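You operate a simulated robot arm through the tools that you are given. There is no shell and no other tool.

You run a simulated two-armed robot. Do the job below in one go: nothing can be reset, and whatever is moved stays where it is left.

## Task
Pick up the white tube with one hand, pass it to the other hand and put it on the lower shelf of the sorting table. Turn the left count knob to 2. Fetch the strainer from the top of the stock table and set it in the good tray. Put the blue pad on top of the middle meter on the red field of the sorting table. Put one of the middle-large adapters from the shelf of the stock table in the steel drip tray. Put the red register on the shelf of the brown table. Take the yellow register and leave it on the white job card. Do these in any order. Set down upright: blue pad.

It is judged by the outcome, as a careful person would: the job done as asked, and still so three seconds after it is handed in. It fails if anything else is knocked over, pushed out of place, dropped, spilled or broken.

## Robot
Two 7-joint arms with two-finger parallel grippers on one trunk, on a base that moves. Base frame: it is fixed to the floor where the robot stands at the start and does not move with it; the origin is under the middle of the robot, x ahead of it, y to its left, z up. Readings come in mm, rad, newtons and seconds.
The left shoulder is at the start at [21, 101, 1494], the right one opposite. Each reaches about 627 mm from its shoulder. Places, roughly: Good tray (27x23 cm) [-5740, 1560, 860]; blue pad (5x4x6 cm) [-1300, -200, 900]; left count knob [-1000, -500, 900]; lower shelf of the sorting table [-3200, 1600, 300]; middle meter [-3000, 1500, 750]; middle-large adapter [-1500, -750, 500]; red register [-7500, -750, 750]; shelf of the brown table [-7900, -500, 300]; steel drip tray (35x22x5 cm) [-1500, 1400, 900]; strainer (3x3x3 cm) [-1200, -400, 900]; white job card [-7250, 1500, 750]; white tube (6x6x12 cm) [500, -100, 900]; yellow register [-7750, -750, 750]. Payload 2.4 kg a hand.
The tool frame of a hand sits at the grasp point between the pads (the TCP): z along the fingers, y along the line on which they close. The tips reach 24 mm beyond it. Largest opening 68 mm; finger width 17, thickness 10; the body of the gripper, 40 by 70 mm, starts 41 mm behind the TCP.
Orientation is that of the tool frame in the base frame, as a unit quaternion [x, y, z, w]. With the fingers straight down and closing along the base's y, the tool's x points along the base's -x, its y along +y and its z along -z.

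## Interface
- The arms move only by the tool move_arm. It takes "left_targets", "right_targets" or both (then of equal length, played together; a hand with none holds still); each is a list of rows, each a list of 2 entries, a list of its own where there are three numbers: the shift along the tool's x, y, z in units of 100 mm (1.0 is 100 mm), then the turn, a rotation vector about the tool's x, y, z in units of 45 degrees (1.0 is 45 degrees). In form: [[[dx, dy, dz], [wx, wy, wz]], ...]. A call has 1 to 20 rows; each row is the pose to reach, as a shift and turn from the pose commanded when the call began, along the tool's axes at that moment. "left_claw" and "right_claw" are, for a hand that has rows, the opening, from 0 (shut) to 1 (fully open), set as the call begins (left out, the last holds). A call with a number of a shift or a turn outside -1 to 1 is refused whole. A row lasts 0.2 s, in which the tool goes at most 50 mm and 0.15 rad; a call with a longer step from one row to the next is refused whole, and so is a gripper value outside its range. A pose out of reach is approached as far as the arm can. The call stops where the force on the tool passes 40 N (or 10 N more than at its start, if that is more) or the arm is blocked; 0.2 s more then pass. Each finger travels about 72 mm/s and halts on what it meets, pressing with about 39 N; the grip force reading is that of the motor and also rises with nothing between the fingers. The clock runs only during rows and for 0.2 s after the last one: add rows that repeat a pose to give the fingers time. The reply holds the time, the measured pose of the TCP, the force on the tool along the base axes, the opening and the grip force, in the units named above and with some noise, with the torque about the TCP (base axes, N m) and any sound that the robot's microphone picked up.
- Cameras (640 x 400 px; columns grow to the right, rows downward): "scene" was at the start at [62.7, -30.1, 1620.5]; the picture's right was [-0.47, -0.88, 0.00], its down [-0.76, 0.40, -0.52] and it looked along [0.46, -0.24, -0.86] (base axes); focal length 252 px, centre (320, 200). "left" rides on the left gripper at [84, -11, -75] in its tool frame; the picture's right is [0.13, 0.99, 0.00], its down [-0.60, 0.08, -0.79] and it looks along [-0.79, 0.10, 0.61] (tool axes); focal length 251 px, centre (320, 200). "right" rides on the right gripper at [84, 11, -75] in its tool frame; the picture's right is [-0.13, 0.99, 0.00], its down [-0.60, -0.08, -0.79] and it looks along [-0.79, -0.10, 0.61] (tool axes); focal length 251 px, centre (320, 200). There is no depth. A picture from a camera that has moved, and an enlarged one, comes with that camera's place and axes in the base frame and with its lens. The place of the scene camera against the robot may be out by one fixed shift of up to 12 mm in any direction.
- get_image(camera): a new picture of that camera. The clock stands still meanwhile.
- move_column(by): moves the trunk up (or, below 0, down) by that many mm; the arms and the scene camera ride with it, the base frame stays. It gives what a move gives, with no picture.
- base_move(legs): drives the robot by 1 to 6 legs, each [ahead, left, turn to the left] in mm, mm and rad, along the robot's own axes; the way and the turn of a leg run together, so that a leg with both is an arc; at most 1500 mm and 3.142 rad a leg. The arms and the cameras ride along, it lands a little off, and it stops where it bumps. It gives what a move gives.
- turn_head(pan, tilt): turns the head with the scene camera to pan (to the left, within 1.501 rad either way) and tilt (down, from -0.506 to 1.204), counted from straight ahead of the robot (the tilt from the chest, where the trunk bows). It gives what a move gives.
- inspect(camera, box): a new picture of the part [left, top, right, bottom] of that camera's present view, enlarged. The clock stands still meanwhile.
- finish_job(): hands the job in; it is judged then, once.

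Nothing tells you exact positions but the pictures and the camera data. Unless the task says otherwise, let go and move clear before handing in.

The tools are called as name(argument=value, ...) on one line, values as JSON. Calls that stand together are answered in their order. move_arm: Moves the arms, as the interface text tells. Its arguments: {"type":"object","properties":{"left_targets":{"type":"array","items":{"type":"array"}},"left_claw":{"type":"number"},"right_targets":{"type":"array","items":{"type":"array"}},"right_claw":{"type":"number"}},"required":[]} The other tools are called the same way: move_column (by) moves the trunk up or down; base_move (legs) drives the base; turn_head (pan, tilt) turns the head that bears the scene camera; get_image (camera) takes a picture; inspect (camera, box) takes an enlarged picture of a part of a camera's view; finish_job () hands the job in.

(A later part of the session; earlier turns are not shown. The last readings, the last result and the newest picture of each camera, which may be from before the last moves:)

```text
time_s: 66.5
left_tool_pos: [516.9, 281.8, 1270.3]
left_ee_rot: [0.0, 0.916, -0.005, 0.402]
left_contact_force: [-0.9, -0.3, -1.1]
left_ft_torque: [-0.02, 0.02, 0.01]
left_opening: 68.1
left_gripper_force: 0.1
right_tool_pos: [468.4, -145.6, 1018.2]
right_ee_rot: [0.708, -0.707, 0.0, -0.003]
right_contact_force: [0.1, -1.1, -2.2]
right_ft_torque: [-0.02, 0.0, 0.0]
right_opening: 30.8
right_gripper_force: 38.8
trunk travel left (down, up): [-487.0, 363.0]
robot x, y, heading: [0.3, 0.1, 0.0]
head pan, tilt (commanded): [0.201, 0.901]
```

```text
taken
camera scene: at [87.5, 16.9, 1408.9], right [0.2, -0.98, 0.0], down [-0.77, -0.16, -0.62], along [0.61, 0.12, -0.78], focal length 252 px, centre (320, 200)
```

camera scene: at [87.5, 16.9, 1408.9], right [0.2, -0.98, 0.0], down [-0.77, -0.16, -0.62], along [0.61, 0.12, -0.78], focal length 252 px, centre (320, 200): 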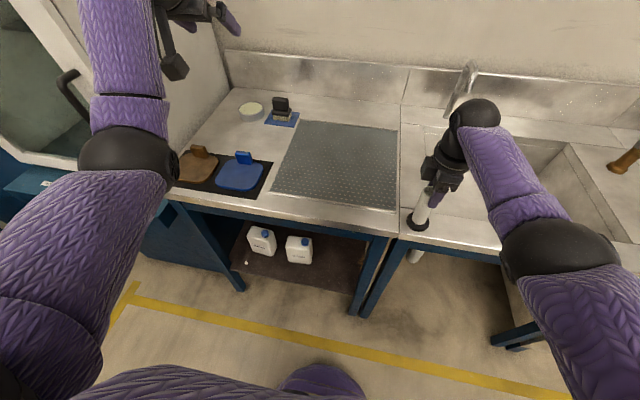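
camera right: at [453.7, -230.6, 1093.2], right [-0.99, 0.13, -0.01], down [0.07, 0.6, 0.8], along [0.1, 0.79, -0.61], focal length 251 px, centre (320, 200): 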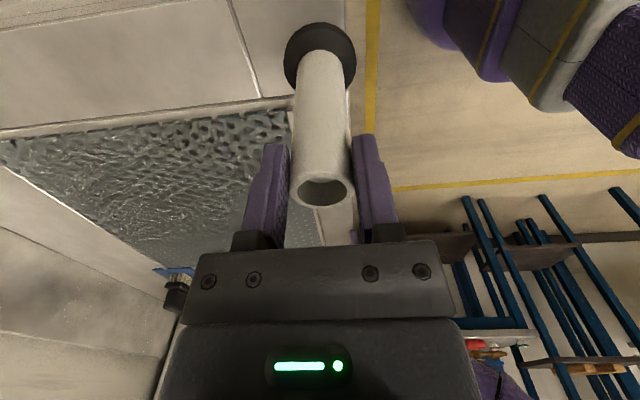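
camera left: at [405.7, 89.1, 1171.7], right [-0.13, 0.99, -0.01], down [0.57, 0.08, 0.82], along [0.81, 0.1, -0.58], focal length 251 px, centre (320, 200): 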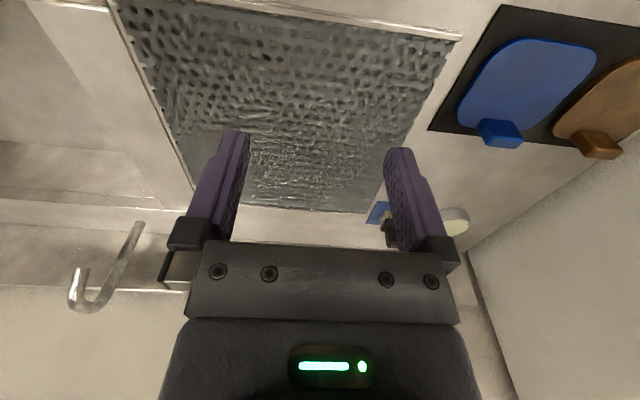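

The elbow now hangs down naturally. I bring the left hand in to a parking place in front of the chest.

move_arm(left_targets=[[[0.15, -0.15, -0.05], [0, 0, 0]], [[0.3, -0.3, -0.1], [0, 0, 0]], [[0.45, -0.45, -0.15], [0, 0, 0]], [[0.6, -0.6, -0.18], [0, 0, 0]], [[0.75, -0.75, -0.22], [0, 0, 0]], [[0.9, -0.9, -0.25], [0, 0, 0]], [[0.9, -0.9, -0.25], [0, 0, 0]]])

get_image(camera="scene")

```text
time_s: 68.0
left_tool_pos: [435.6, 191.9, 1222.8]
left_ee_rot: [-0.002, 0.916, -0.004, 0.401]
left_contact_force: [-0.6, -1.4, -0.6]
left_ft_torque: [0.0, -0.01, 0.01]
left_opening: 67.8
left_gripper_force: 0.0
right_tool_pos: [466.0, -146.4, 1017.6]
right_ee_rot: [0.707, -0.707, 0.0, -0.003]
right_contact_force: [0.1, -0.6, -1.6]
right_ft_torque: [-0.02, -0.02, 0.02]
right_opening: 30.8
right_gripper_force: 39.2
trunk travel left (down, up): [-487.0, 363.0]
robot x, y, heading: [0.4, 0.2, 0.002]
head pan, tilt (commanded): [0.201, 0.901]
```

```text
taken
camera scene: at [87.4, 16.9, 1409.0], right [0.2, -0.98, 0.0], down [-0.77, -0.16, -0.62], along [0.61, 0.12, -0.78], focal length 252 px, centre (320, 200)
```

scene: 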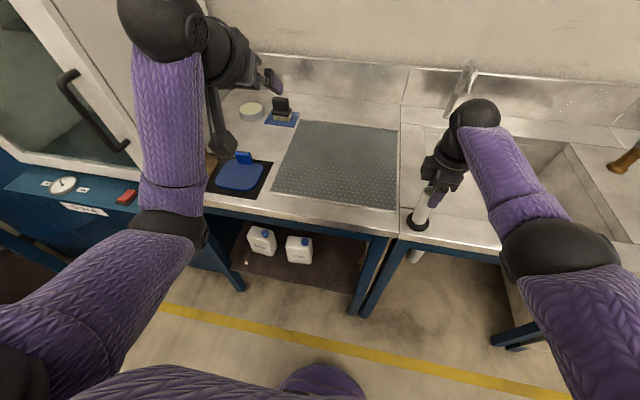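

Left arm is fine now. Next the right hand sets the tube down on the counter rim.

move_arm(right_targets=[[[0, 0, 0.1], [0, 0, 0]], [[0, 0, 0.18], [0, 0, 0]], [[0, 0, 0.22], [0, 0, 0]], [[0, 0, 0.24], [0, 0, 0]], [[0, 0, 0.24], [0, 0, 0]]])

get_image(camera="right")

```text
time_s: 69.2
left_tool_pos: [434.4, 192.3, 1224.2]
left_ee_rot: [-0.001, 0.915, -0.004, 0.402]
left_contact_force: [-0.4, 0.7, 0.1]
left_ft_torque: [0.02, -0.01, -0.02]
left_opening: 67.9
left_gripper_force: 0.0
right_tool_pos: [465.9, -147.6, 996.1]
right_ee_rot: [0.708, -0.707, 0.003, -0.006]
right_contact_force: [4.4, -5.7, 29.2]
right_ft_torque: [0.1, -0.41, -0.11]
right_opening: 31.1
right_gripper_force: 38.7
trunk travel left (down, up): [-487.0, 363.0]
robot x, y, heading: [0.3, 0.1, -0.004]
head pan, tilt (commanded): [0.201, 0.901]
```

```text
taken
camera right: at [453.7, -231.1, 1071.1], right [-0.99, 0.13, -0.01], down [0.07, 0.6, 0.8], along [0.11, 0.79, -0.6], focal length 251 px, centre (320, 200)
```

right: 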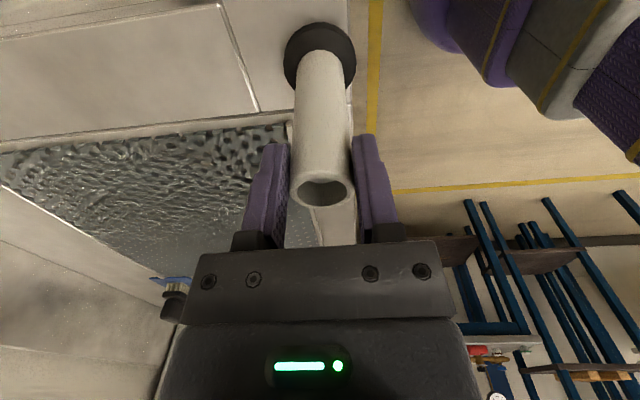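

The tube is on the rim (29 N of contact). I ease off and open the right hand, then rise.

move_arm(right_targets=[[[0, 0, -0.015], [0, 0, 0]], [[0, 0, -0.015], [0, 0, 0]], [[0, 0, -0.015], [0, 0, 0]], [[0, 0, -0.15], [0, 0, 0]], [[0, 0, -0.35], [0, 0, 0]], [[0, 0, -0.55], [0, 0, 0]], [[0, 0, -0.7], [0, 0, 0]], [[0, 0, -0.7], [0, 0, 0]]], right_claw=1)

get_image(camera="right")

```text
time_s: 71.0
left_tool_pos: [435.9, 191.0, 1222.5]
left_ee_rot: [-0.001, 0.916, -0.004, 0.401]
left_contact_force: [0.5, -0.2, 0.0]
left_ft_torque: [-0.02, -0.04, 0.02]
left_opening: 68.1
left_gripper_force: 0.0
right_tool_pos: [466.3, -146.7, 1064.8]
right_ee_rot: [0.707, -0.707, 0.0, -0.003]
right_contact_force: [-0.2, -0.1, 0.9]
right_ft_torque: [0.02, 0.02, -0.01]
right_opening: 68.0
right_gripper_force: 0.0
trunk travel left (down, up): [-487.0, 363.0]
robot x, y, heading: [-1.6, 3.3, 0.001]
head pan, tilt (commanded): [0.201, 0.901]
```

```text
taken
camera right: at [454.2, -231.8, 1139.4], right [-0.99, 0.13, -0.01], down [0.07, 0.6, 0.8], along [0.1, 0.79, -0.61], focal length 251 px, centre (320, 200)
```

right: 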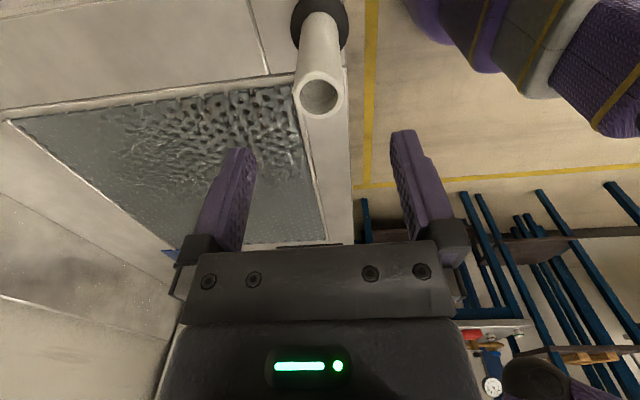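

The tube stands safely on the rim. I turn the right hand back by 90 degrees above it, so its thin finger side will face the left hand coming from behind.

move_arm(right_targets=[[[0, 0, 0], [0, 0, 0.15]], [[0, 0, 0], [0, 0, 0.3]], [[0, 0, 0], [0, 0, 0.45]], [[0, 0, 0], [0, 0, 0.6]], [[0, 0, 0], [0, 0, 0.75]], [[0, 0, 0], [0, 0, 0.9]], [[0, 0, 0], [0, 0, 1.0]], [[0, 0, 0], [0, 0, 1.0]]])

move_arm(right_targets=[[[0, 0, 0], [0, 0, 0.15]], [[0, 0, 0], [0, 0, 0.3]], [[0, 0, 0], [0, 0, 0.45]], [[0, 0, 0], [0, 0, 0.6]], [[0, 0, 0], [0, 0, 0.75]], [[0, 0, 0], [0, 0, 0.9]], [[0, 0, 0], [0, 0, 1.0]], [[0, 0, 0], [0, 0, 1.0]]])

get_image(camera="right")

```text
time_s: 72.8
left_tool_pos: [436.8, 192.0, 1222.6]
left_ee_rot: [-0.001, 0.916, -0.005, 0.401]
left_contact_force: [0.5, 0.3, 0.1]
left_ft_torque: [0.06, -0.03, 0.0]
left_opening: 68.1
left_gripper_force: 0.1
right_tool_pos: [467.7, -147.0, 1063.7]
right_ee_rot: [-0.383, 0.924, 0.0, 0.003]
right_contact_force: [-0.3, 0.4, 0.0]
right_ft_torque: [-0.02, -0.01, -0.04]
right_opening: 68.2
right_gripper_force: 0.1
trunk travel left (down, up): [-487.0, 363.0]
robot x, y, heading: [2.6, -0.4, 0.001]
head pan, tilt (commanded): [0.201, 0.901]
```

```text
time_s: 74.7
left_tool_pos: [437.0, 191.5, 1222.4]
left_ee_rot: [-0.001, 0.916, -0.004, 0.401]
left_contact_force: [-0.3, -0.4, -0.3]
left_ft_torque: [-0.02, -0.02, 0.01]
left_opening: 68.0
left_gripper_force: 0.0
right_tool_pos: [466.0, -146.4, 1065.3]
right_ee_rot: [-0.001, 1.0, 0.002, 0.003]
right_contact_force: [0.9, 0.0, -0.7]
right_ft_torque: [0.0, -0.02, -0.02]
right_opening: 67.8
right_gripper_force: 0.0
trunk travel left (down, up): [-487.0, 363.0]
robot x, y, heading: [2.2, 0.6, 0.002]
head pan, tilt (commanded): [0.201, 0.901]
```

```text
taken
camera right: at [381.0, -136.0, 1139.1], right [0.13, 0.99, 0.0], down [0.6, -0.08, 0.8], along [0.79, -0.1, -0.6], focal length 251 px, centre (320, 200)
```

right: 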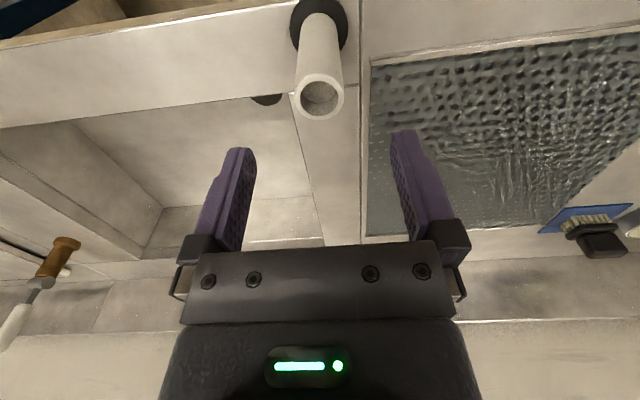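

Turned. I go down to grip only the top 19 mm of the tube this time.

move_arm(right_targets=[[[0.01, 0, 0.2], [0, 0, 0]], [[0.01, 0, 0.4], [0, 0, 0]], [[0.01, 0, 0.55], [0, 0, 0]], [[0.01, 0, 0.58], [0, 0, 0]], [[0.01, 0, 0.58], [0, 0, 0]]])

get_image(camera="right")

```text
time_s: 75.8
left_tool_pos: [436.9, 191.4, 1222.0]
left_ee_rot: [-0.001, 0.916, -0.004, 0.402]
left_contact_force: [0.3, -0.2, -0.1]
left_ft_torque: [-0.02, 0.02, 0.03]
left_opening: 67.9
left_gripper_force: 0.1
right_tool_pos: [467.0, -146.3, 1007.5]
right_ee_rot: [-0.001, 1.0, 0.002, 0.003]
right_contact_force: [0.4, 0.0, 0.0]
right_ft_torque: [0.0, 0.03, -0.01]
right_opening: 67.7
right_gripper_force: 0.0
trunk travel left (down, up): [-487.0, 363.0]
robot x, y, heading: [2.7, 2.5, -0.002]
head pan, tilt (commanded): [0.201, 0.901]
```

```text
taken
camera right: at [380.8, -136.1, 1081.5], right [0.13, 0.99, 0.0], down [0.6, -0.08, 0.8], along [0.79, -0.1, -0.6], focal length 251 px, centre (320, 200)
```

right: 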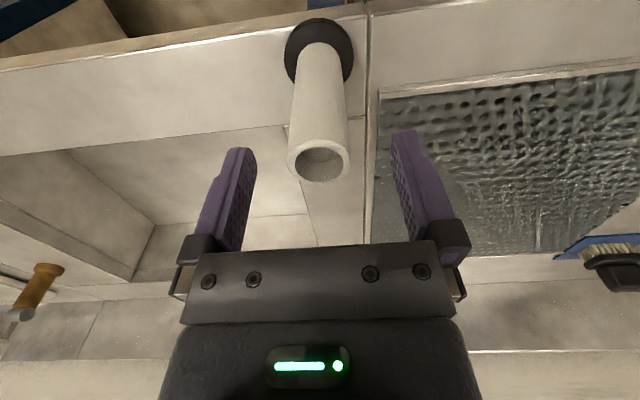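

I lower 4 mm more for a sound grip and close.

move_arm(right_targets=[[[0, 0, 0.04], [0, 0, 0]], [[0, 0, 0.04], [0, 0, 0]]])

move_arm(right_targets=[[[0, 0, 0], [0, 0, 0]], [[0, 0, 0], [0, 0, 0]], [[0, 0, 0], [0, 0, 0]], [[0, 0, 0], [0, 0, 0]]], right_claw=0)

get_image(camera="right")

```text
time_s: 76.5
left_tool_pos: [435.5, 192.0, 1223.2]
left_ee_rot: [0.0, 0.916, -0.004, 0.401]
left_contact_force: [0.0, 0.4, -0.4]
left_ft_torque: [-0.01, 0.0, -0.01]
left_opening: 67.8
left_gripper_force: 0.0
right_tool_pos: [466.5, -145.6, 1002.1]
right_ee_rot: [0.0, 1.0, 0.002, 0.003]
right_contact_force: [-0.2, -0.4, -0.1]
right_ft_torque: [-0.01, 0.02, 0.01]
right_opening: 67.7
right_gripper_force: 0.0
trunk travel left (down, up): [-487.0, 363.0]
robot x, y, heading: [1.4, -1.6, 0.004]
head pan, tilt (commanded): [0.201, 0.901]
```

```text
time_s: 77.5
left_tool_pos: [436.5, 191.5, 1223.1]
left_ee_rot: [-0.001, 0.916, -0.004, 0.401]
left_contact_force: [-0.6, 1.0, 0.5]
left_ft_torque: [0.01, -0.02, -0.01]
left_opening: 68.3
left_gripper_force: 0.2
right_tool_pos: [465.9, -145.9, 1002.1]
right_ee_rot: [0.0, 1.0, 0.002, 0.002]
right_contact_force: [1.1, -0.1, -0.7]
right_ft_torque: [-0.03, -0.01, 0.01]
right_opening: 30.7
right_gripper_force: 38.5
trunk travel left (down, up): [-487.0, 363.0]
robot x, y, heading: [2.0, 2.4, 0.002]
head pan, tilt (commanded): [0.201, 0.901]
```

```text
taken
camera right: at [380.9, -136.0, 1077.1], right [0.13, 0.99, 0.0], down [0.6, -0.08, 0.8], along [0.79, -0.1, -0.6], focal length 251 px, centre (320, 200)
```

right: 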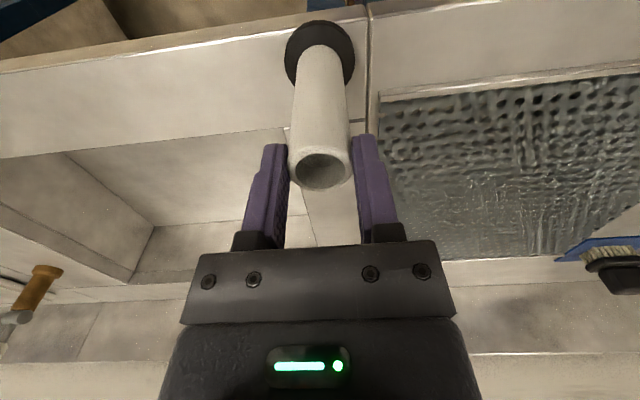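

Gripped. I raise the trunk 120 mm with the tube.

move_column(by=120)

move_arm(right_targets=[[[0.02, 0.15, 0.03], [0, 0, 0]], [[0.05, 0.3, 0.06], [0, 0, 0]], [[0.08, 0.45, 0.09], [0, 0, 0]], [[0.12, 0.6, 0.12], [0, 0, 0]], [[0.15, 0.75, 0.15], [0, 0, 0]], [[0.15, 0.75, 0.15], [0, 0, 0]]])

get_image(camera="scene")

get_image(camera="left")

```text
time_s: 79.0
left_tool_pos: [436.3, 190.6, 1342.8]
left_ee_rot: [0.0, 0.916, -0.006, 0.402]
left_contact_force: [0.0, 0.1, 0.4]
left_ft_torque: [0.01, -0.04, 0.0]
left_opening: 68.2
left_gripper_force: 0.2
right_tool_pos: [465.2, -146.5, 1122.7]
right_ee_rot: [0.0, 1.0, 0.001, 0.002]
right_contact_force: [0.3, 0.2, -0.7]
right_ft_torque: [0.02, -0.03, 0.01]
right_opening: 30.7
right_gripper_force: 39.6
trunk travel left (down, up): [-607.0, 243.0]
robot x, y, heading: [-1.1, 0.2, -0.008]
head pan, tilt (commanded): [0.201, 0.901]
```

```text
time_s: 80.3
left_tool_pos: [436.9, 191.5, 1342.2]
left_ee_rot: [-0.001, 0.916, -0.004, 0.401]
left_contact_force: [0.4, -0.2, 0.6]
left_ft_torque: [-0.01, 0.0, 0.02]
left_opening: 67.9
left_gripper_force: 0.0
right_tool_pos: [450.7, -71.7, 1108.0]
right_ee_rot: [-0.001, 1.0, 0.002, 0.002]
right_contact_force: [-0.1, 0.3, -1.6]
right_ft_torque: [-0.03, -0.02, 0.01]
right_opening: 30.7
right_gripper_force: 39.5
trunk travel left (down, up): [-607.0, 243.0]
robot x, y, heading: [0.0, 2.9, 0.0]
head pan, tilt (commanded): [0.201, 0.901]
```

```text
taken
camera scene: at [79.6, 16.7, 1529.3], right [0.2, -0.98, 0.0], down [-0.77, -0.16, -0.62], along [0.61, 0.12, -0.78], focal length 252 px, centre (320, 200)
```

scene: 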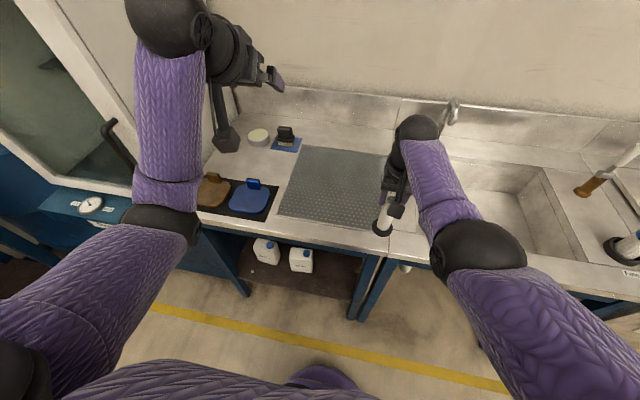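

```text
taken
camera left: at [325.4, 181.4, 1331.2], right [-0.09, 0.99, -0.1], down [-0.17, 0.09, 0.98], along [0.98, 0.1, 0.16], focal length 251 px, centre (320, 200)
```

left: 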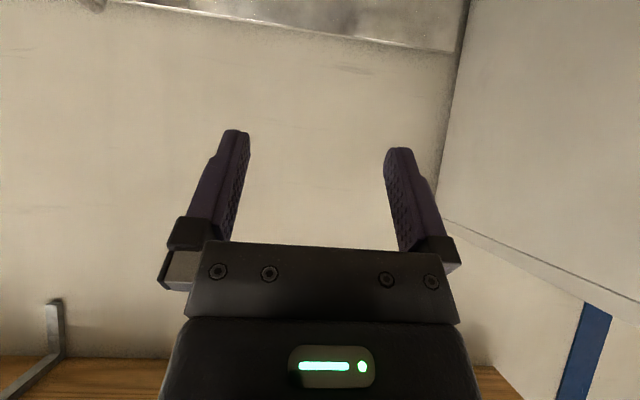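

The tube hangs at (450, -72) with its foot at z≈984. I bring the left hand down in stages to a place behind the tube.

move_arm(left_targets=[[[0.19, -0.04, 0.04], [0, 0, 0]], [[0.38, -0.08, 0.08], [0, 0, 0]], [[0.57, -0.12, 0.12], [0, 0, 0]], [[0.76, -0.16, 0.16], [0, 0, 0]], [[0.96, -0.2, 0.2], [0, 0, 0]], [[0.96, -0.2, 0.2], [0, 0, 0]]])

move_arm(left_targets=[[[0.19, -0.1, 0.04], [0, 0, 0]], [[0.38, -0.2, 0.08], [0, 0, 0]], [[0.57, -0.3, 0.12], [0, 0, 0]], [[0.76, -0.4, 0.16], [0, 0, 0]], [[0.96, -0.5, 0.2], [0, 0, 0]], [[0.96, -0.5, 0.2], [0, 0, 0]]])

get_image(camera="scene")

```text
time_s: 81.8
left_tool_pos: [385.5, 169.7, 1258.8]
left_ee_rot: [-0.001, 0.916, -0.005, 0.402]
left_contact_force: [0.0, 0.0, -0.7]
left_ft_torque: [0.01, 0.02, 0.02]
left_opening: 68.1
left_gripper_force: 0.0
right_tool_pos: [450.9, -71.0, 1106.5]
right_ee_rot: [-0.001, 1.0, 0.001, 0.002]
right_contact_force: [-0.4, 0.5, -1.3]
right_ft_torque: [0.0, 0.0, -0.05]
right_opening: 30.6
right_gripper_force: 39.3
trunk travel left (down, up): [-607.0, 243.0]
robot x, y, heading: [0.7, -1.8, -0.001]
head pan, tilt (commanded): [0.201, 0.901]
```

```text
time_s: 83.2
left_tool_pos: [335.7, 120.4, 1176.1]
left_ee_rot: [-0.001, 0.916, -0.003, 0.402]
left_contact_force: [0.2, 0.2, -0.7]
left_ft_torque: [0.01, 0.02, 0.0]
left_opening: 68.2
left_gripper_force: 0.0
right_tool_pos: [451.6, -70.8, 1108.2]
right_ee_rot: [-0.001, 1.0, 0.001, 0.003]
right_contact_force: [0.7, 0.2, -2.4]
right_ft_torque: [-0.02, -0.01, 0.01]
right_opening: 31.0
right_gripper_force: 38.8
trunk travel left (down, up): [-607.0, 243.0]
robot x, y, heading: [0.6, 2.0, -0.001]
head pan, tilt (commanded): [0.201, 0.901]
```

```text
taken
camera scene: at [79.6, 17.0, 1529.3], right [0.2, -0.98, 0.0], down [-0.77, -0.16, -0.62], along [0.61, 0.12, -0.78], focal length 252 px, centre (320, 200)
```

scene: 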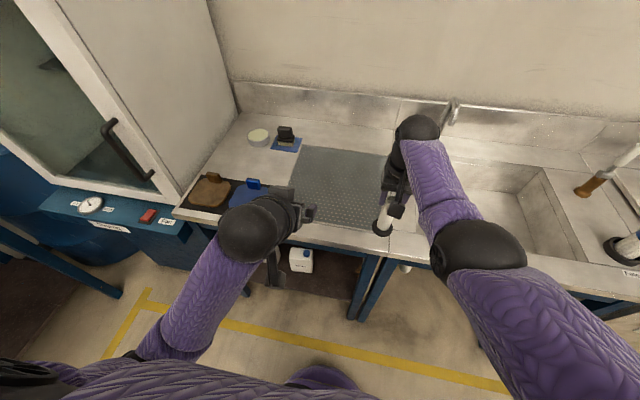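

Going well. I continue to the right and down behind the tube, flattening the hand to about 30 degrees.

move_arm(left_targets=[[[0.12, -0.18, 0.11], [0, -0.05, 0]], [[0.24, -0.36, 0.22], [0, -0.1, 0]], [[0.36, -0.54, 0.33], [0, -0.15, 0]], [[0.48, -0.72, 0.44], [0, -0.2, 0]], [[0.59, -0.9, 0.54], [0, -0.25, 0]], [[0.59, -0.9, 0.54], [0, -0.28, 0]], [[0.59, -0.9, 0.54], [0, -0.28, 0]]])

get_image(camera="left")

get_image(camera="scene")

```text
time_s: 84.8
left_tool_pos: [336.6, 29.8, 1097.9]
left_ee_rot: [-0.002, 0.866, -0.003, 0.5]
left_contact_force: [0.1, -0.6, 0.5]
left_ft_torque: [0.01, -0.02, 0.0]
left_opening: 68.2
left_gripper_force: 0.0
right_tool_pos: [450.8, -71.0, 1108.0]
right_ee_rot: [-0.001, 1.0, 0.002, 0.003]
right_contact_force: [0.4, -0.5, -0.8]
right_ft_torque: [-0.01, -0.01, 0.02]
right_opening: 30.6
right_gripper_force: 39.1
trunk travel left (down, up): [-607.0, 243.0]
robot x, y, heading: [-0.6, -2.1, -0.002]
head pan, tilt (commanded): [0.201, 0.901]
```

```text
taken
camera left: at [229.3, 19.7, 1060.6], right [-0.06, 0.99, -0.12], down [-0.39, 0.09, 0.92], along [0.92, 0.1, 0.38], focal length 251 px, centre (320, 200)
```

left: 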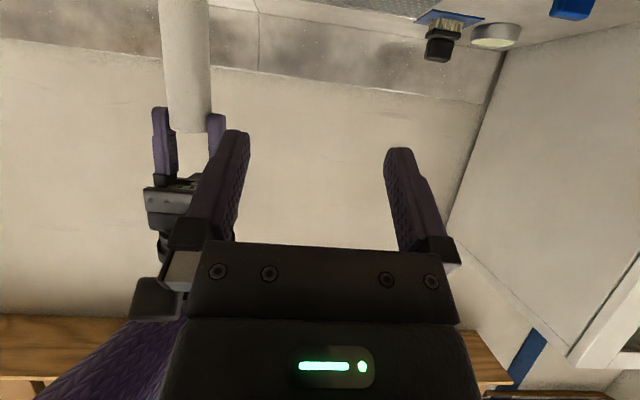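

```text
taken
camera scene: at [79.5, 16.7, 1529.3], right [0.2, -0.98, 0.0], down [-0.77, -0.16, -0.62], along [0.61, 0.12, -0.78], focal length 252 px, centre (320, 200)
```

scene: 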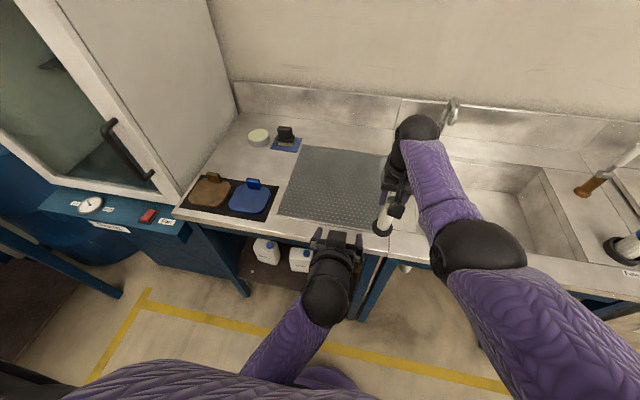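

The hand is at 30 degrees and sees the tube ahead to the right. I move it to the tube's line, about 120 mm behind it.

move_arm(left_targets=[[[0.15, -0.2, 0.06], [0, 0, 0]], [[0.3, -0.4, 0.12], [0, 0, 0]], [[0.45, -0.6, 0.18], [0, 0, 0]], [[0.6, -0.8, 0.24], [0, 0, 0]], [[0.75, -1.0, 0.3], [0, 0, 0]], [[0.75, -1.0, 0.3], [0, 0, 0]]])

get_image(camera="left")

get_image(camera="scene")

```text
time_s: 85.4
left_tool_pos: [335.8, 47.0, 1043.4]
left_ee_rot: [0.056, 0.855, 0.074, 0.51]
left_contact_force: [-0.2, 0.3, 0.2]
left_ft_torque: [0.03, 0.03, 0.01]
left_opening: 68.0
left_gripper_force: 0.0
right_tool_pos: [450.5, -71.5, 1108.0]
right_ee_rot: [-0.001, 1.0, 0.002, 0.003]
right_contact_force: [0.4, 0.5, -1.3]
right_ft_torque: [0.01, -0.02, 0.02]
right_opening: 30.6
right_gripper_force: 39.3
trunk travel left (down, up): [-607.0, 243.0]
robot x, y, heading: [1.4, -0.1, -0.001]
head pan, tilt (commanded): [0.201, 0.901]
stopped in row 3 (left hand): the arm was blocked; the commanded pose is now the measured one
```

```text
taken
camera left: at [230.3, 47.3, 1004.9], right [-0.04, 1.0, 0.07], down [-0.41, -0.08, 0.91], along [0.91, 0.01, 0.41], focal length 251 px, centre (320, 200)
```

left: 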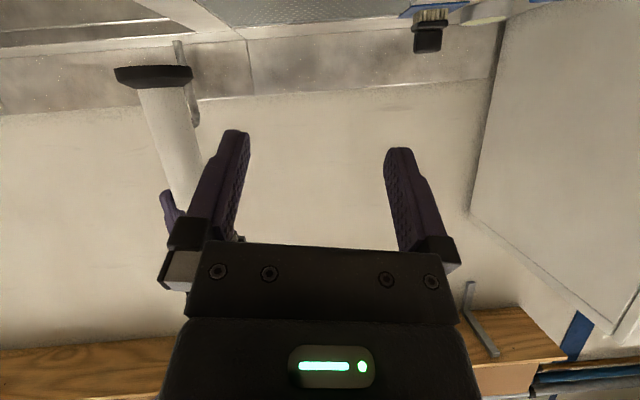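

```text
taken
camera scene: at [79.4, 16.9, 1529.3], right [0.2, -0.98, 0.0], down [-0.77, -0.16, -0.62], along [0.61, 0.12, -0.78], focal length 252 px, centre (320, 200)
```

scene: 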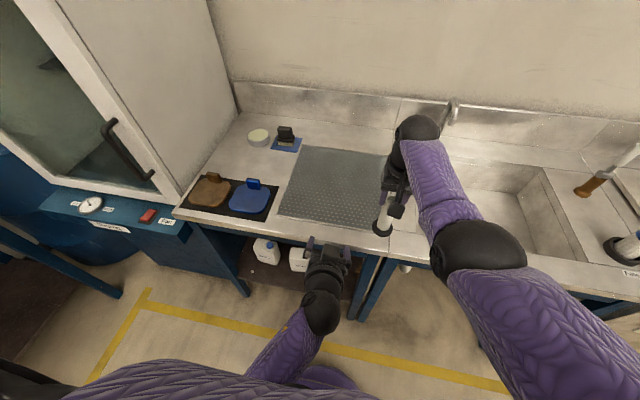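

The left forearm was blocked by my own torso. I restore the hand's angle and go forward on the left side first, so the forearm clears the torso; the right hand also comes 50 mm further left with the tube.

move_arm(left_targets=[[[-0.05, 0.06, 0.14], [0.023, 0.009, -0.055]], [[-0.1, 0.12, 0.28], [0.046, 0.018, -0.11]], [[-0.15, 0.125, 0.42], [0.07, 0.027, -0.165]], [[-0.19, 0.125, 0.56], [0.092, 0.036, -0.218]], [[-0.19, 0.125, 0.56], [0.092, 0.036, -0.218]]])

move_arm(right_targets=[[[0, 0.12, 0], [0, 0, 0]], [[0, 0.25, 0], [0, 0, 0]], [[0, 0.38, 0], [0, 0, 0]], [[0, 0.5, 0], [0, 0, 0]], [[0, 0.5, 0], [0, 0, 0]]])

get_image(camera="scene")

get_image(camera="left")

```text
time_s: 86.6
left_tool_pos: [395.0, 67.6, 1036.3]
left_ee_rot: [0.004, 0.867, 0.006, 0.498]
left_contact_force: [0.3, -0.4, -0.7]
left_ft_torque: [0.0, 0.01, 0.02]
left_opening: 67.8
left_gripper_force: 0.0
right_tool_pos: [450.7, -70.6, 1108.0]
right_ee_rot: [-0.001, 1.0, 0.002, 0.004]
right_contact_force: [-0.6, -0.8, -1.8]
right_ft_torque: [0.0, 0.02, 0.01]
right_opening: 30.6
right_gripper_force: 38.4
trunk travel left (down, up): [-607.0, 243.0]
robot x, y, heading: [-4.7, -0.7, -0.004]
head pan, tilt (commanded): [0.201, 0.901]
```

```text
time_s: 87.8
left_tool_pos: [394.5, 66.6, 1037.5]
left_ee_rot: [0.004, 0.865, 0.006, 0.501]
left_contact_force: [0.3, -0.5, -0.1]
left_ft_torque: [0.0, -0.01, 0.02]
left_opening: 68.0
left_gripper_force: 0.0
right_tool_pos: [448.8, -21.7, 1108.8]
right_ee_rot: [-0.001, 1.0, 0.002, 0.004]
right_contact_force: [0.0, -0.5, -2.0]
right_ft_torque: [0.03, -0.02, -0.01]
right_opening: 30.9
right_gripper_force: 39.1
trunk travel left (down, up): [-607.0, 243.0]
robot x, y, heading: [-4.9, 1.2, 0.001]
head pan, tilt (commanded): [0.201, 0.901]
```

```text
taken
camera scene: at [79.5, 16.8, 1529.3], right [0.2, -0.98, 0.0], down [-0.77, -0.16, -0.62], along [0.61, 0.12, -0.78], focal length 252 px, centre (320, 200)
```

scene: 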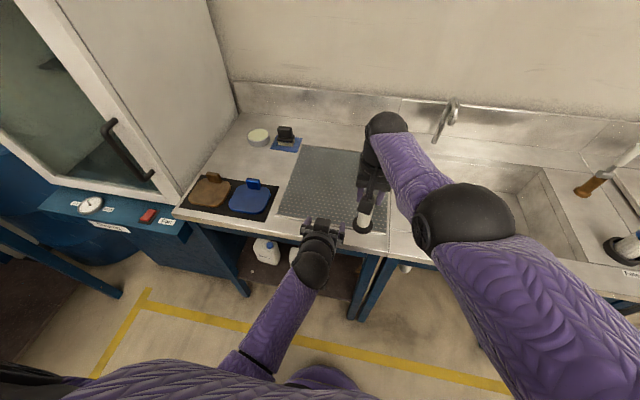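

```text
taken
camera left: at [289.6, 57.5, 1001.3], right [-0.07, 0.99, -0.1], down [-0.39, 0.07, 0.92], along [0.92, 0.1, 0.38], focal length 251 px, centre (320, 200)
```

left: 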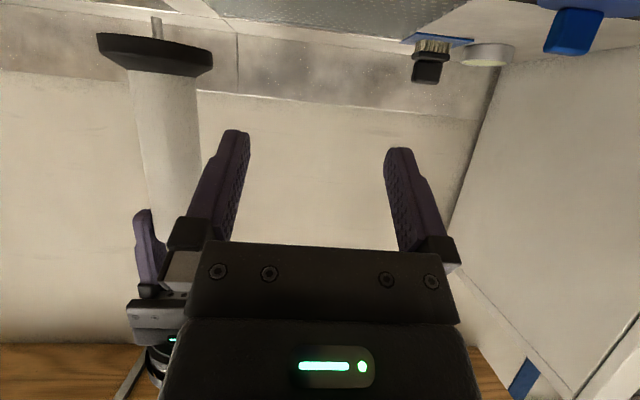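

The left hand can pass now. I flatten it to about 20 degrees and slide it right behind the tube, still 55 mm short of it.

move_arm(left_targets=[[[0.03, -0.15, 0.02], [0, -0.04, 0]], [[0.06, -0.3, 0.04], [0, -0.08, 0]], [[0.09, -0.45, 0.05], [0, -0.12, 0]], [[0.12, -0.6, 0.06], [0, -0.16, 0]], [[0.14, -0.75, 0.08], [0, -0.2, 0]], [[0.14, -0.885, 0.08], [0, -0.222, 0]], [[0.14, -0.885, 0.08], [0, -0.222, 0]]])

get_image(camera="left")

get_image(camera="scene")

```text
time_s: 88.5
left_tool_pos: [390.6, 102.0, 1008.2]
left_ee_rot: [0.055, 0.849, 0.08, 0.519]
left_contact_force: [0.4, 0.0, -0.5]
left_ft_torque: [0.01, 0.03, 0.02]
left_opening: 67.7
left_gripper_force: 0.2
right_tool_pos: [449.1, -20.4, 1107.8]
right_ee_rot: [-0.001, 1.0, 0.002, 0.002]
right_contact_force: [0.0, -0.4, -1.3]
right_ft_torque: [-0.03, -0.01, 0.0]
right_opening: 30.6
right_gripper_force: 39.4
trunk travel left (down, up): [-607.0, 243.0]
robot x, y, heading: [4.9, -0.1, 0.004]
head pan, tilt (commanded): [0.201, 0.901]
stopped in row 3 (left hand): the arm was blocked; the commanded pose is now the measured one
```

```text
taken
camera left: at [285.5, 100.6, 964.8], right [-0.05, 1.0, 0.08], down [-0.43, -0.09, 0.9], along [0.9, 0.01, 0.43], focal length 251 px, centre (320, 200)
```

left: 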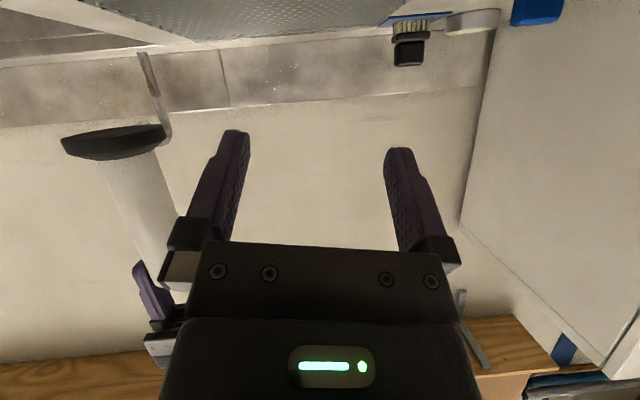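

```text
taken
camera scene: at [79.5, 17.0, 1529.3], right [0.2, -0.98, 0.0], down [-0.77, -0.16, -0.62], along [0.61, 0.12, -0.78], focal length 252 px, centre (320, 200)
```

scene: 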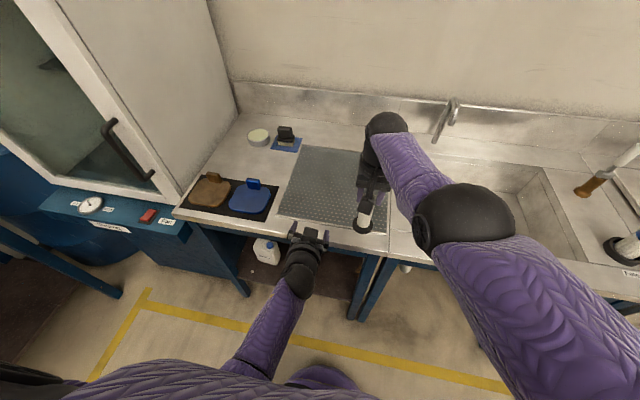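

The left elbow still catches the widening mast. Raising the trunk lifts the elbow above the wide mast sections, so I go up 230 mm and look.

move_column(by=230)

get_image(camera="left")

get_image(camera="scene")

```text
time_s: 90.9
left_tool_pos: [385.5, 143.8, 1229.5]
left_ee_rot: [0.09, 0.845, 0.126, 0.511]
left_contact_force: [-0.1, -0.1, 0.5]
left_ft_torque: [0.03, -0.01, -0.01]
left_opening: 68.1
left_gripper_force: 0.1
right_tool_pos: [447.9, -21.5, 1340.1]
right_ee_rot: [-0.001, 1.0, 0.002, 0.004]
right_contact_force: [0.5, -0.4, -2.4]
right_ft_torque: [0.01, -0.02, 0.02]
right_opening: 30.8
right_gripper_force: 39.3
trunk travel left (down, up): [-837.0, 13.0]
robot x, y, heading: [-2.6, -2.6, 0.003]
head pan, tilt (commanded): [0.201, 0.901]
```

```text
taken
camera left: at [280.5, 148.5, 1187.2], right [-0.04, 0.98, 0.19], down [-0.42, -0.19, 0.89], along [0.91, -0.05, 0.42], focal length 251 px, centre (320, 200)
```

left: 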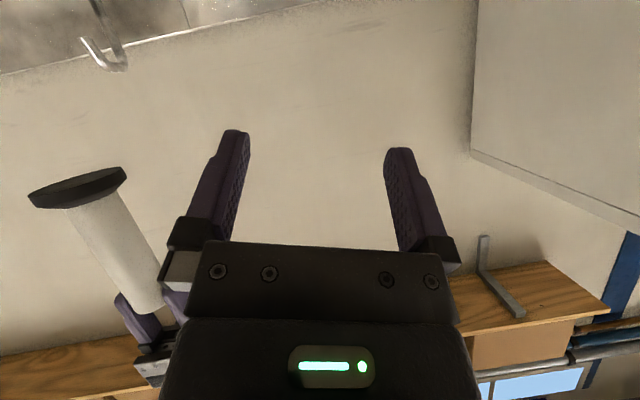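

```text
taken
camera scene: at [76.1, 16.9, 1759.3], right [0.2, -0.98, 0.0], down [-0.77, -0.16, -0.62], along [0.61, 0.12, -0.78], focal length 252 px, centre (320, 200)
```

scene: 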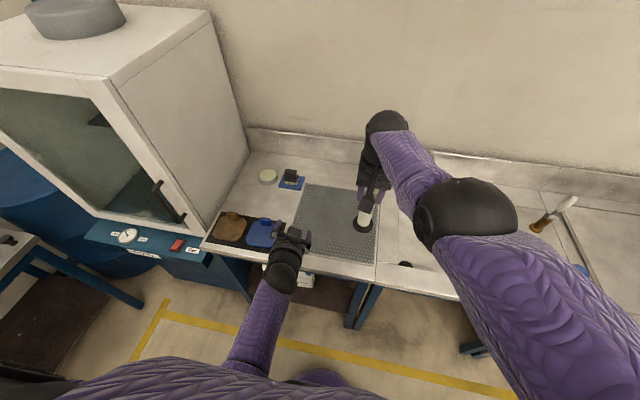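

The trunk is up; I restore the left hand's angle (about 20 degrees) and move it right again towards the tube's line.

move_arm(left_targets=[[[-0.05, -0.05, -0.02], [0.03, -0.034, -0.08]], [[-0.1, -0.12, -0.04], [0.06, -0.068, -0.16]], [[-0.15, -0.2, -0.06], [0.09, -0.1, -0.24]], [[-0.22, -0.3, -0.08], [0.12, -0.136, -0.32]], [[-0.3, -0.42, -0.1], [0.132, -0.17, -0.374]], [[-0.37, -0.52, -0.13], [0.132, -0.17, -0.374]], [[-0.44, -0.63, -0.157], [0.132, -0.17, -0.374]], [[-0.44, -0.63, -0.157], [0.132, -0.17, -0.374]]])

get_image(camera="scene")

```text
time_s: 91.7
left_tool_pos: [393.9, 132.1, 1243.2]
left_ee_rot: [0.045, 0.829, 0.066, 0.553]
left_contact_force: [0.1, -0.3, 0.1]
left_ft_torque: [0.02, -0.01, 0.0]
left_opening: 68.0
left_gripper_force: 0.1
right_tool_pos: [446.5, -21.7, 1339.8]
right_ee_rot: [0.0, 1.0, 0.002, 0.004]
right_contact_force: [-0.9, 0.1, 0.3]
right_ft_torque: [0.01, 0.01, 0.03]
right_opening: 31.1
right_gripper_force: 39.0
trunk travel left (down, up): [-837.0, 13.0]
robot x, y, heading: [-0.7, 0.1, 0.006]
head pan, tilt (commanded): [0.201, 0.901]
stopped in row 3 (left hand): the arm was blocked; the commanded pose is now the measured one
```

```text
taken
camera scene: at [76.1, 17.0, 1759.4], right [0.2, -0.98, 0.0], down [-0.77, -0.16, -0.62], along [0.61, 0.12, -0.78], focal length 252 px, centre (320, 200)
```

scene: 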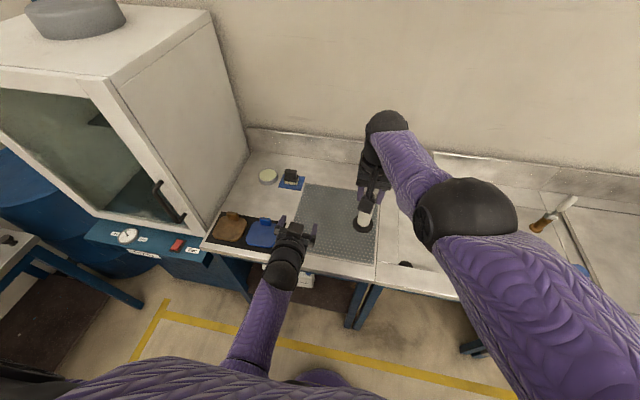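

The elbow rides against my torso in this posture, so approaching from straight behind does not work. I return the left hand to the outward, fingers-down posture first, from which the sideways approach with the elbow out worked before.

move_arm(left_targets=[[[-0.03, 0.13, -0.1], [0.01, 0.1, -0.01]], [[-0.06, 0.26, -0.2], [0.025, 0.22, -0.02]], [[-0.1, 0.39, -0.33], [0.04, 0.35, -0.03]], [[-0.14, 0.52, -0.44], [0.06, 0.48, -0.04]], [[-0.17, 0.65, -0.55], [0.075, 0.61, -0.05]], [[-0.17, 0.65, -0.55], [0.089, 0.75, -0.06]], [[-0.17, 0.65, -0.55], [0.089, 0.75, -0.06]]])

get_image(camera="scene")

```text
time_s: 93.2
left_tool_pos: [349.1, 188.7, 1290.9]
left_ee_rot: [0.023, 0.957, 0.032, 0.288]
left_contact_force: [0.8, -0.2, -0.7]
left_ft_torque: [0.01, -0.01, -0.02]
left_opening: 68.0
left_gripper_force: 0.0
right_tool_pos: [447.0, -22.2, 1340.9]
right_ee_rot: [-0.002, 1.0, 0.002, 0.004]
right_contact_force: [0.3, 0.3, -0.5]
right_ft_torque: [0.02, 0.01, 0.01]
right_opening: 30.5
right_gripper_force: 38.4
trunk travel left (down, up): [-837.0, 13.0]
robot x, y, heading: [3.8, -1.9, -0.003]
head pan, tilt (commanded): [0.201, 0.901]
```

```text
taken
camera scene: at [75.5, 17.0, 1759.4], right [0.2, -0.98, 0.0], down [-0.77, -0.16, -0.62], along [0.61, 0.12, -0.78], focal length 252 px, centre (320, 200)
```

scene: 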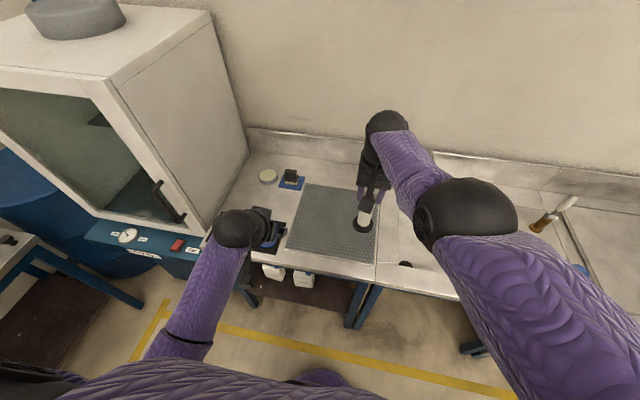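

Good. Now I turn the left hand 45 degrees clockwise (seen from above), keeping its tilt.

move_arm(left_targets=[[[0, 0, 0], [0.08, -0.01, 0.12]], [[0, 0, 0], [0.16, -0.02, 0.24]], [[0, 0, 0], [0.24, -0.032, 0.36]], [[0, 0, 0], [0.32, -0.043, 0.48]], [[0, 0, 0], [0.4, -0.054, 0.6]], [[0, 0, 0], [0.48, -0.065, 0.72]], [[0, 0, 0], [0.55, -0.0745, 0.833]], [[0, 0, 0], [0.55, -0.0745, 0.833]]])

```text
time_s: 95.0
left_tool_pos: [348.9, 189.7, 1290.7]
left_ee_rot: [0.387, 0.875, -0.079, 0.279]
left_contact_force: [0.1, 0.5, 0.3]
left_ft_torque: [0.08, 0.03, 0.02]
left_opening: 67.9
left_gripper_force: 0.1
right_tool_pos: [447.1, -22.5, 1340.4]
right_ee_rot: [-0.001, 1.0, 0.002, 0.004]
right_contact_force: [-0.2, 0.3, -0.2]
right_ft_torque: [0.0, 0.03, -0.01]
right_opening: 30.5
right_gripper_force: 39.1
trunk travel left (down, up): [-837.0, 13.0]
robot x, y, heading: [-2.1, 1.4, -0.001]
head pan, tilt (commanded): [0.201, 0.901]
```

That is reachable. I turn it the remaining 48 degrees so it points to the right, and turn the right hand with the tube by 45 degrees the other way at the same time.

move_arm(left_targets=[[[0, 0, 0], [0.08, -0.01, 0.12]], [[0, 0, 0], [0.16, -0.02, 0.24]], [[0, 0, 0], [0.24, -0.034, 0.36]], [[0, 0, 0], [0.32, -0.045, 0.48]], [[0, 0, 0], [0.4, -0.056, 0.6]], [[0, 0, 0], [0.48, -0.067, 0.72]], [[0, 0, 0], [0.55, -0.075, 0.83]], [[0, 0, 0], [0.586, -0.083, 0.887]], [[0, 0, 0], [0.586, -0.083, 0.887]]])

move_arm(right_targets=[[[0, 0, 0.08], [0, 0, -0.14]], [[0, -0.05, 0.16], [0, 0, -0.28]], [[0, -0.1, 0.24], [0, 0, -0.42]], [[0, -0.15, 0.3], [0, 0, -0.56]], [[0, -0.2, 0.3], [0, 0, -0.7]], [[0, -0.25, 0.3], [0, 0, -0.84]], [[0, -0.3, 0.3], [0, 0, -1.0]], [[0, -0.3, 0.3], [0, 0, -1.0]]])

get_image(camera="scene")

```text
time_s: 97.0
left_tool_pos: [349.7, 190.0, 1290.5]
left_ee_rot: [0.71, 0.642, -0.186, 0.222]
left_contact_force: [0.0, 0.2, -0.5]
left_ft_torque: [-0.01, 0.0, 0.04]
left_opening: 67.9
left_gripper_force: 0.0
right_tool_pos: [446.9, -21.4, 1339.3]
right_ee_rot: [-0.001, 1.0, 0.002, 0.005]
right_contact_force: [0.2, -0.2, -0.7]
right_ft_torque: [0.04, 0.0, -0.01]
right_opening: 30.9
right_gripper_force: 39.2
trunk travel left (down, up): [-837.0, 13.0]
robot x, y, heading: [3.9, -2.5, 0.001]
head pan, tilt (commanded): [0.201, 0.901]
```

```text
time_s: 98.8
left_tool_pos: [350.5, 191.5, 1289.3]
left_ee_rot: [0.709, 0.642, -0.186, 0.223]
left_contact_force: [-0.1, -0.4, 0.6]
left_ft_torque: [-0.01, 0.0, -0.01]
left_opening: 68.2
left_gripper_force: 0.2
right_tool_pos: [446.9, -52.8, 1310.4]
right_ee_rot: [-0.383, 0.924, -0.001, 0.006]
right_contact_force: [0.2, -0.5, -1.5]
right_ft_torque: [0.0, 0.03, 0.04]
right_opening: 30.8
right_gripper_force: 39.2
right hand out of reach, approached as far as the arm can: row 2, 3, 4, 5
trunk travel left (down, up): [-837.0, 13.0]
robot x, y, heading: [1.4, -0.7, 0.003]
head pan, tilt (commanded): [0.201, 0.901]
```

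```text
taken
camera scene: at [76.1, 17.1, 1759.4], right [0.2, -0.98, 0.0], down [-0.77, -0.16, -0.62], along [0.61, 0.12, -0.78], focal length 252 px, centre (320, 200)
```

scene: 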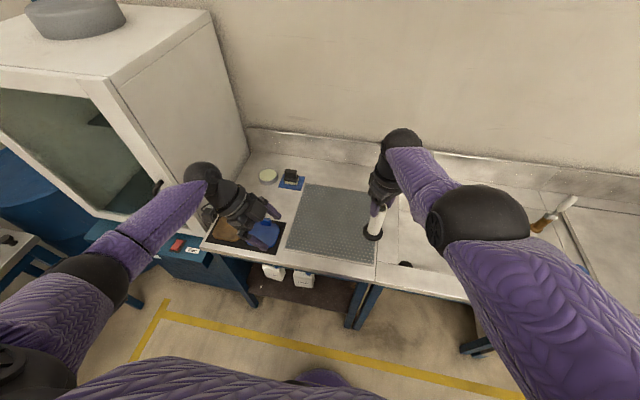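

The left elbow is out to the left again and free. I finish turning the right hand and pull it in toward (390, -80).

move_arm(right_targets=[[[0.08, 0.03, -0.05], [0, 0, -0.14]], [[0.16, 0.06, -0.1], [0, 0, -0.28]], [[0.24, 0.09, -0.15], [0, 0, -0.42]], [[0.32, 0.12, -0.15], [0, 0, -0.56]], [[0.4, 0.15, -0.15], [0, 0, -0.7]], [[0.5, 0.18, -0.15], [0, 0, -0.84]], [[0.59, 0.21, -0.15], [0, 0, -1.0]], [[0.59, 0.21, -0.15], [0, 0, -1.0]]])

get_image(camera="left")

```text
time_s: 100.7
left_tool_pos: [350.6, 189.6, 1289.3]
left_ee_rot: [0.71, 0.641, -0.187, 0.223]
left_contact_force: [0.4, -0.1, 0.5]
left_ft_torque: [0.02, 0.01, -0.01]
left_opening: 68.0
left_gripper_force: 0.1
right_tool_pos: [445.9, -66.8, 1302.2]
right_ee_rot: [0.708, -0.706, 0.002, -0.004]
right_contact_force: [1.0, 0.0, -1.1]
right_ft_torque: [0.0, -0.04, 0.0]
right_opening: 30.8
right_gripper_force: 38.9
right hand out of reach, approached as far as the arm can: row 1, 2, 3, 4, 5, 6, 7, 8
trunk travel left (down, up): [-837.0, 13.0]
robot x, y, heading: [0.8, -3.3, 0.004]
head pan, tilt (commanded): [0.201, 0.901]
```

```text
taken
camera left: at [346.8, 303.3, 1304.7], right [1.0, 0.03, 0.01], down [0.0, -0.07, 1.0], along [0.03, -1.0, -0.07], focal length 251 px, centre (320, 200)
```

left: 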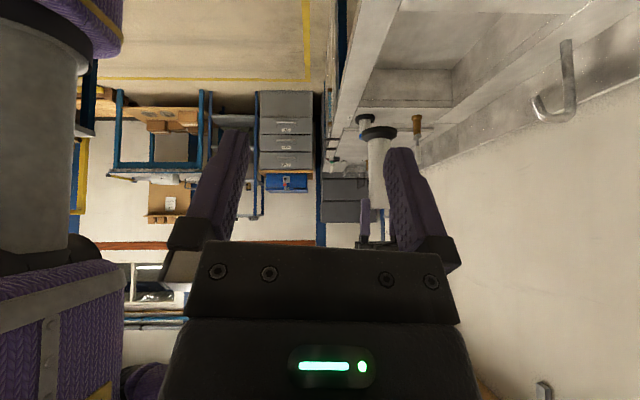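

The right arm has now become straight and locked in the same way. I apply the same cure mirrored: pull outward, then a longer move to the right and up, and then inward.

move_arm(right_targets=[[[0, -0.3, 0], [0, 0, 0]], [[0, -0.4, 0], [0, 0, 0]], [[0, -0.4, 0], [0, 0, 0]], [[0.2, -0.4, -0.15], [0, 0, 0]], [[0.4, -0.4, -0.3], [0, 0, 0]], [[0.6, -0.4, -0.45], [0, 0, 0]], [[0.8, -0.4, -0.6], [0, 0, 0]], [[1.0, -0.4, -0.75], [0, 0, 0]], [[1.0, -0.4, -0.75], [0, 0, 0]]])

move_arm(right_targets=[[[0.15, -0.3, -0.15], [0, 0, 0]], [[0.3, -0.3, -0.3], [0, 0, 0]], [[0.45, -0.3, -0.45], [0, 0, 0]], [[0.6, -0.2, -0.6], [0, 0, 0]], [[0.7, -0.1, -0.7], [0, 0, 0]], [[0.7, -0.1, -0.7], [0, 0, 0]]])

get_image(camera="scene")

```text
time_s: 102.7
left_tool_pos: [349.0, 190.6, 1290.6]
left_ee_rot: [0.71, 0.642, -0.186, 0.223]
left_contact_force: [0.1, 1.2, -0.2]
left_ft_torque: [0.0, 0.0, 0.01]
left_opening: 67.9
left_gripper_force: 0.2
right_tool_pos: [476.9, -168.1, 1380.5]
right_ee_rot: [0.707, -0.707, 0.002, -0.005]
right_contact_force: [0.5, -0.2, -1.2]
right_ft_torque: [-0.02, -0.01, 0.0]
right_opening: 30.5
right_gripper_force: 39.4
right hand out of reach, approached as far as the arm can: row 1, 2, 3, 4, 5, 6, 7, 8, 9
trunk travel left (down, up): [-837.0, 13.0]
robot x, y, heading: [0.8, -2.0, -0.0]
head pan, tilt (commanded): [0.201, 0.901]
```

```text
time_s: 104.0
left_tool_pos: [350.1, 189.0, 1289.8]
left_ee_rot: [0.71, 0.642, -0.186, 0.222]
left_contact_force: [-0.5, -0.9, -0.2]
left_ft_torque: [-0.02, -0.04, -0.04]
left_opening: 68.1
left_gripper_force: 0.2
right_tool_pos: [480.2, -232.6, 1445.2]
right_ee_rot: [0.708, -0.707, 0.002, -0.005]
right_contact_force: [0.1, 0.3, -0.4]
right_ft_torque: [0.0, -0.08, -0.01]
right_opening: 31.0
right_gripper_force: 38.6
right hand out of reach, approached as far as the arm can: row 1, 2, 3, 4, 5, 6
trunk travel left (down, up): [-837.0, 13.0]
robot x, y, heading: [2.7, -0.9, 0.001]
head pan, tilt (commanded): [0.201, 0.901]
```

```text
taken
camera scene: at [76.2, 16.9, 1759.3], right [0.2, -0.98, 0.0], down [-0.77, -0.16, -0.62], along [0.61, 0.12, -0.78], focal length 252 px, centre (320, 200)
```

scene: 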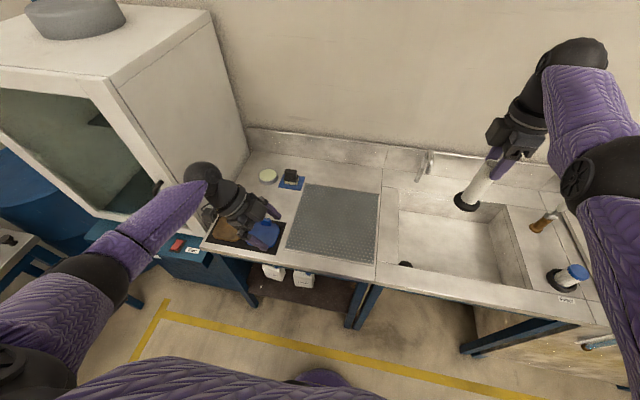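

The right arm is fully straight now at shoulder height. I pull it inward.

move_arm(right_targets=[[[0.1, 0.1, -0.1], [0, 0, 0]], [[0.2, 0.25, -0.2], [0, 0, 0]], [[0.2, 0.4, -0.25], [0, 0, 0]], [[0.2, 0.6, -0.25], [0, 0, 0]], [[0.2, 0.8, -0.2], [0, 0, 0]], [[0.2, 0.8, -0.2], [0, 0, 0]]])

get_image(camera="scene")

```text
time_s: 105.5
left_tool_pos: [350.4, 189.5, 1290.7]
left_ee_rot: [0.71, 0.642, -0.186, 0.223]
left_contact_force: [0.0, 0.7, 0.2]
left_ft_torque: [0.01, 0.02, -0.01]
left_opening: 67.7
left_gripper_force: 0.0
right_tool_pos: [399.1, -251.8, 1463.7]
right_ee_rot: [0.708, -0.706, 0.001, -0.003]
right_contact_force: [0.3, 0.6, -1.2]
right_ft_torque: [0.0, 0.03, -0.04]
right_opening: 30.8
right_gripper_force: 38.9
trunk travel left (down, up): [-837.0, 13.0]
robot x, y, heading: [1.6, -1.8, -0.0]
head pan, tilt (commanded): [0.201, 0.901]
```

```text
taken
camera scene: at [76.6, 17.1, 1759.3], right [0.2, -0.98, 0.0], down [-0.77, -0.16, -0.62], along [0.61, 0.12, -0.78], focal length 252 px, centre (320, 200)
```

scene: 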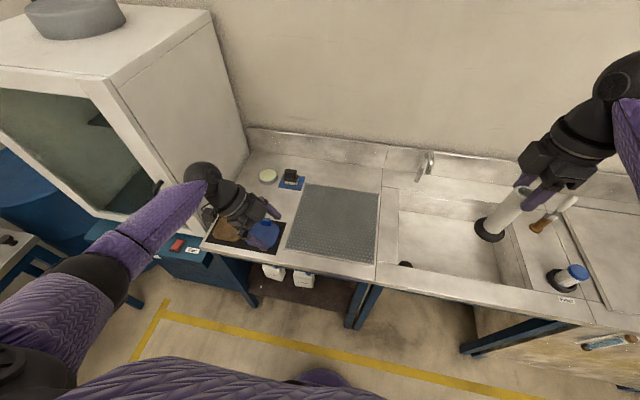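

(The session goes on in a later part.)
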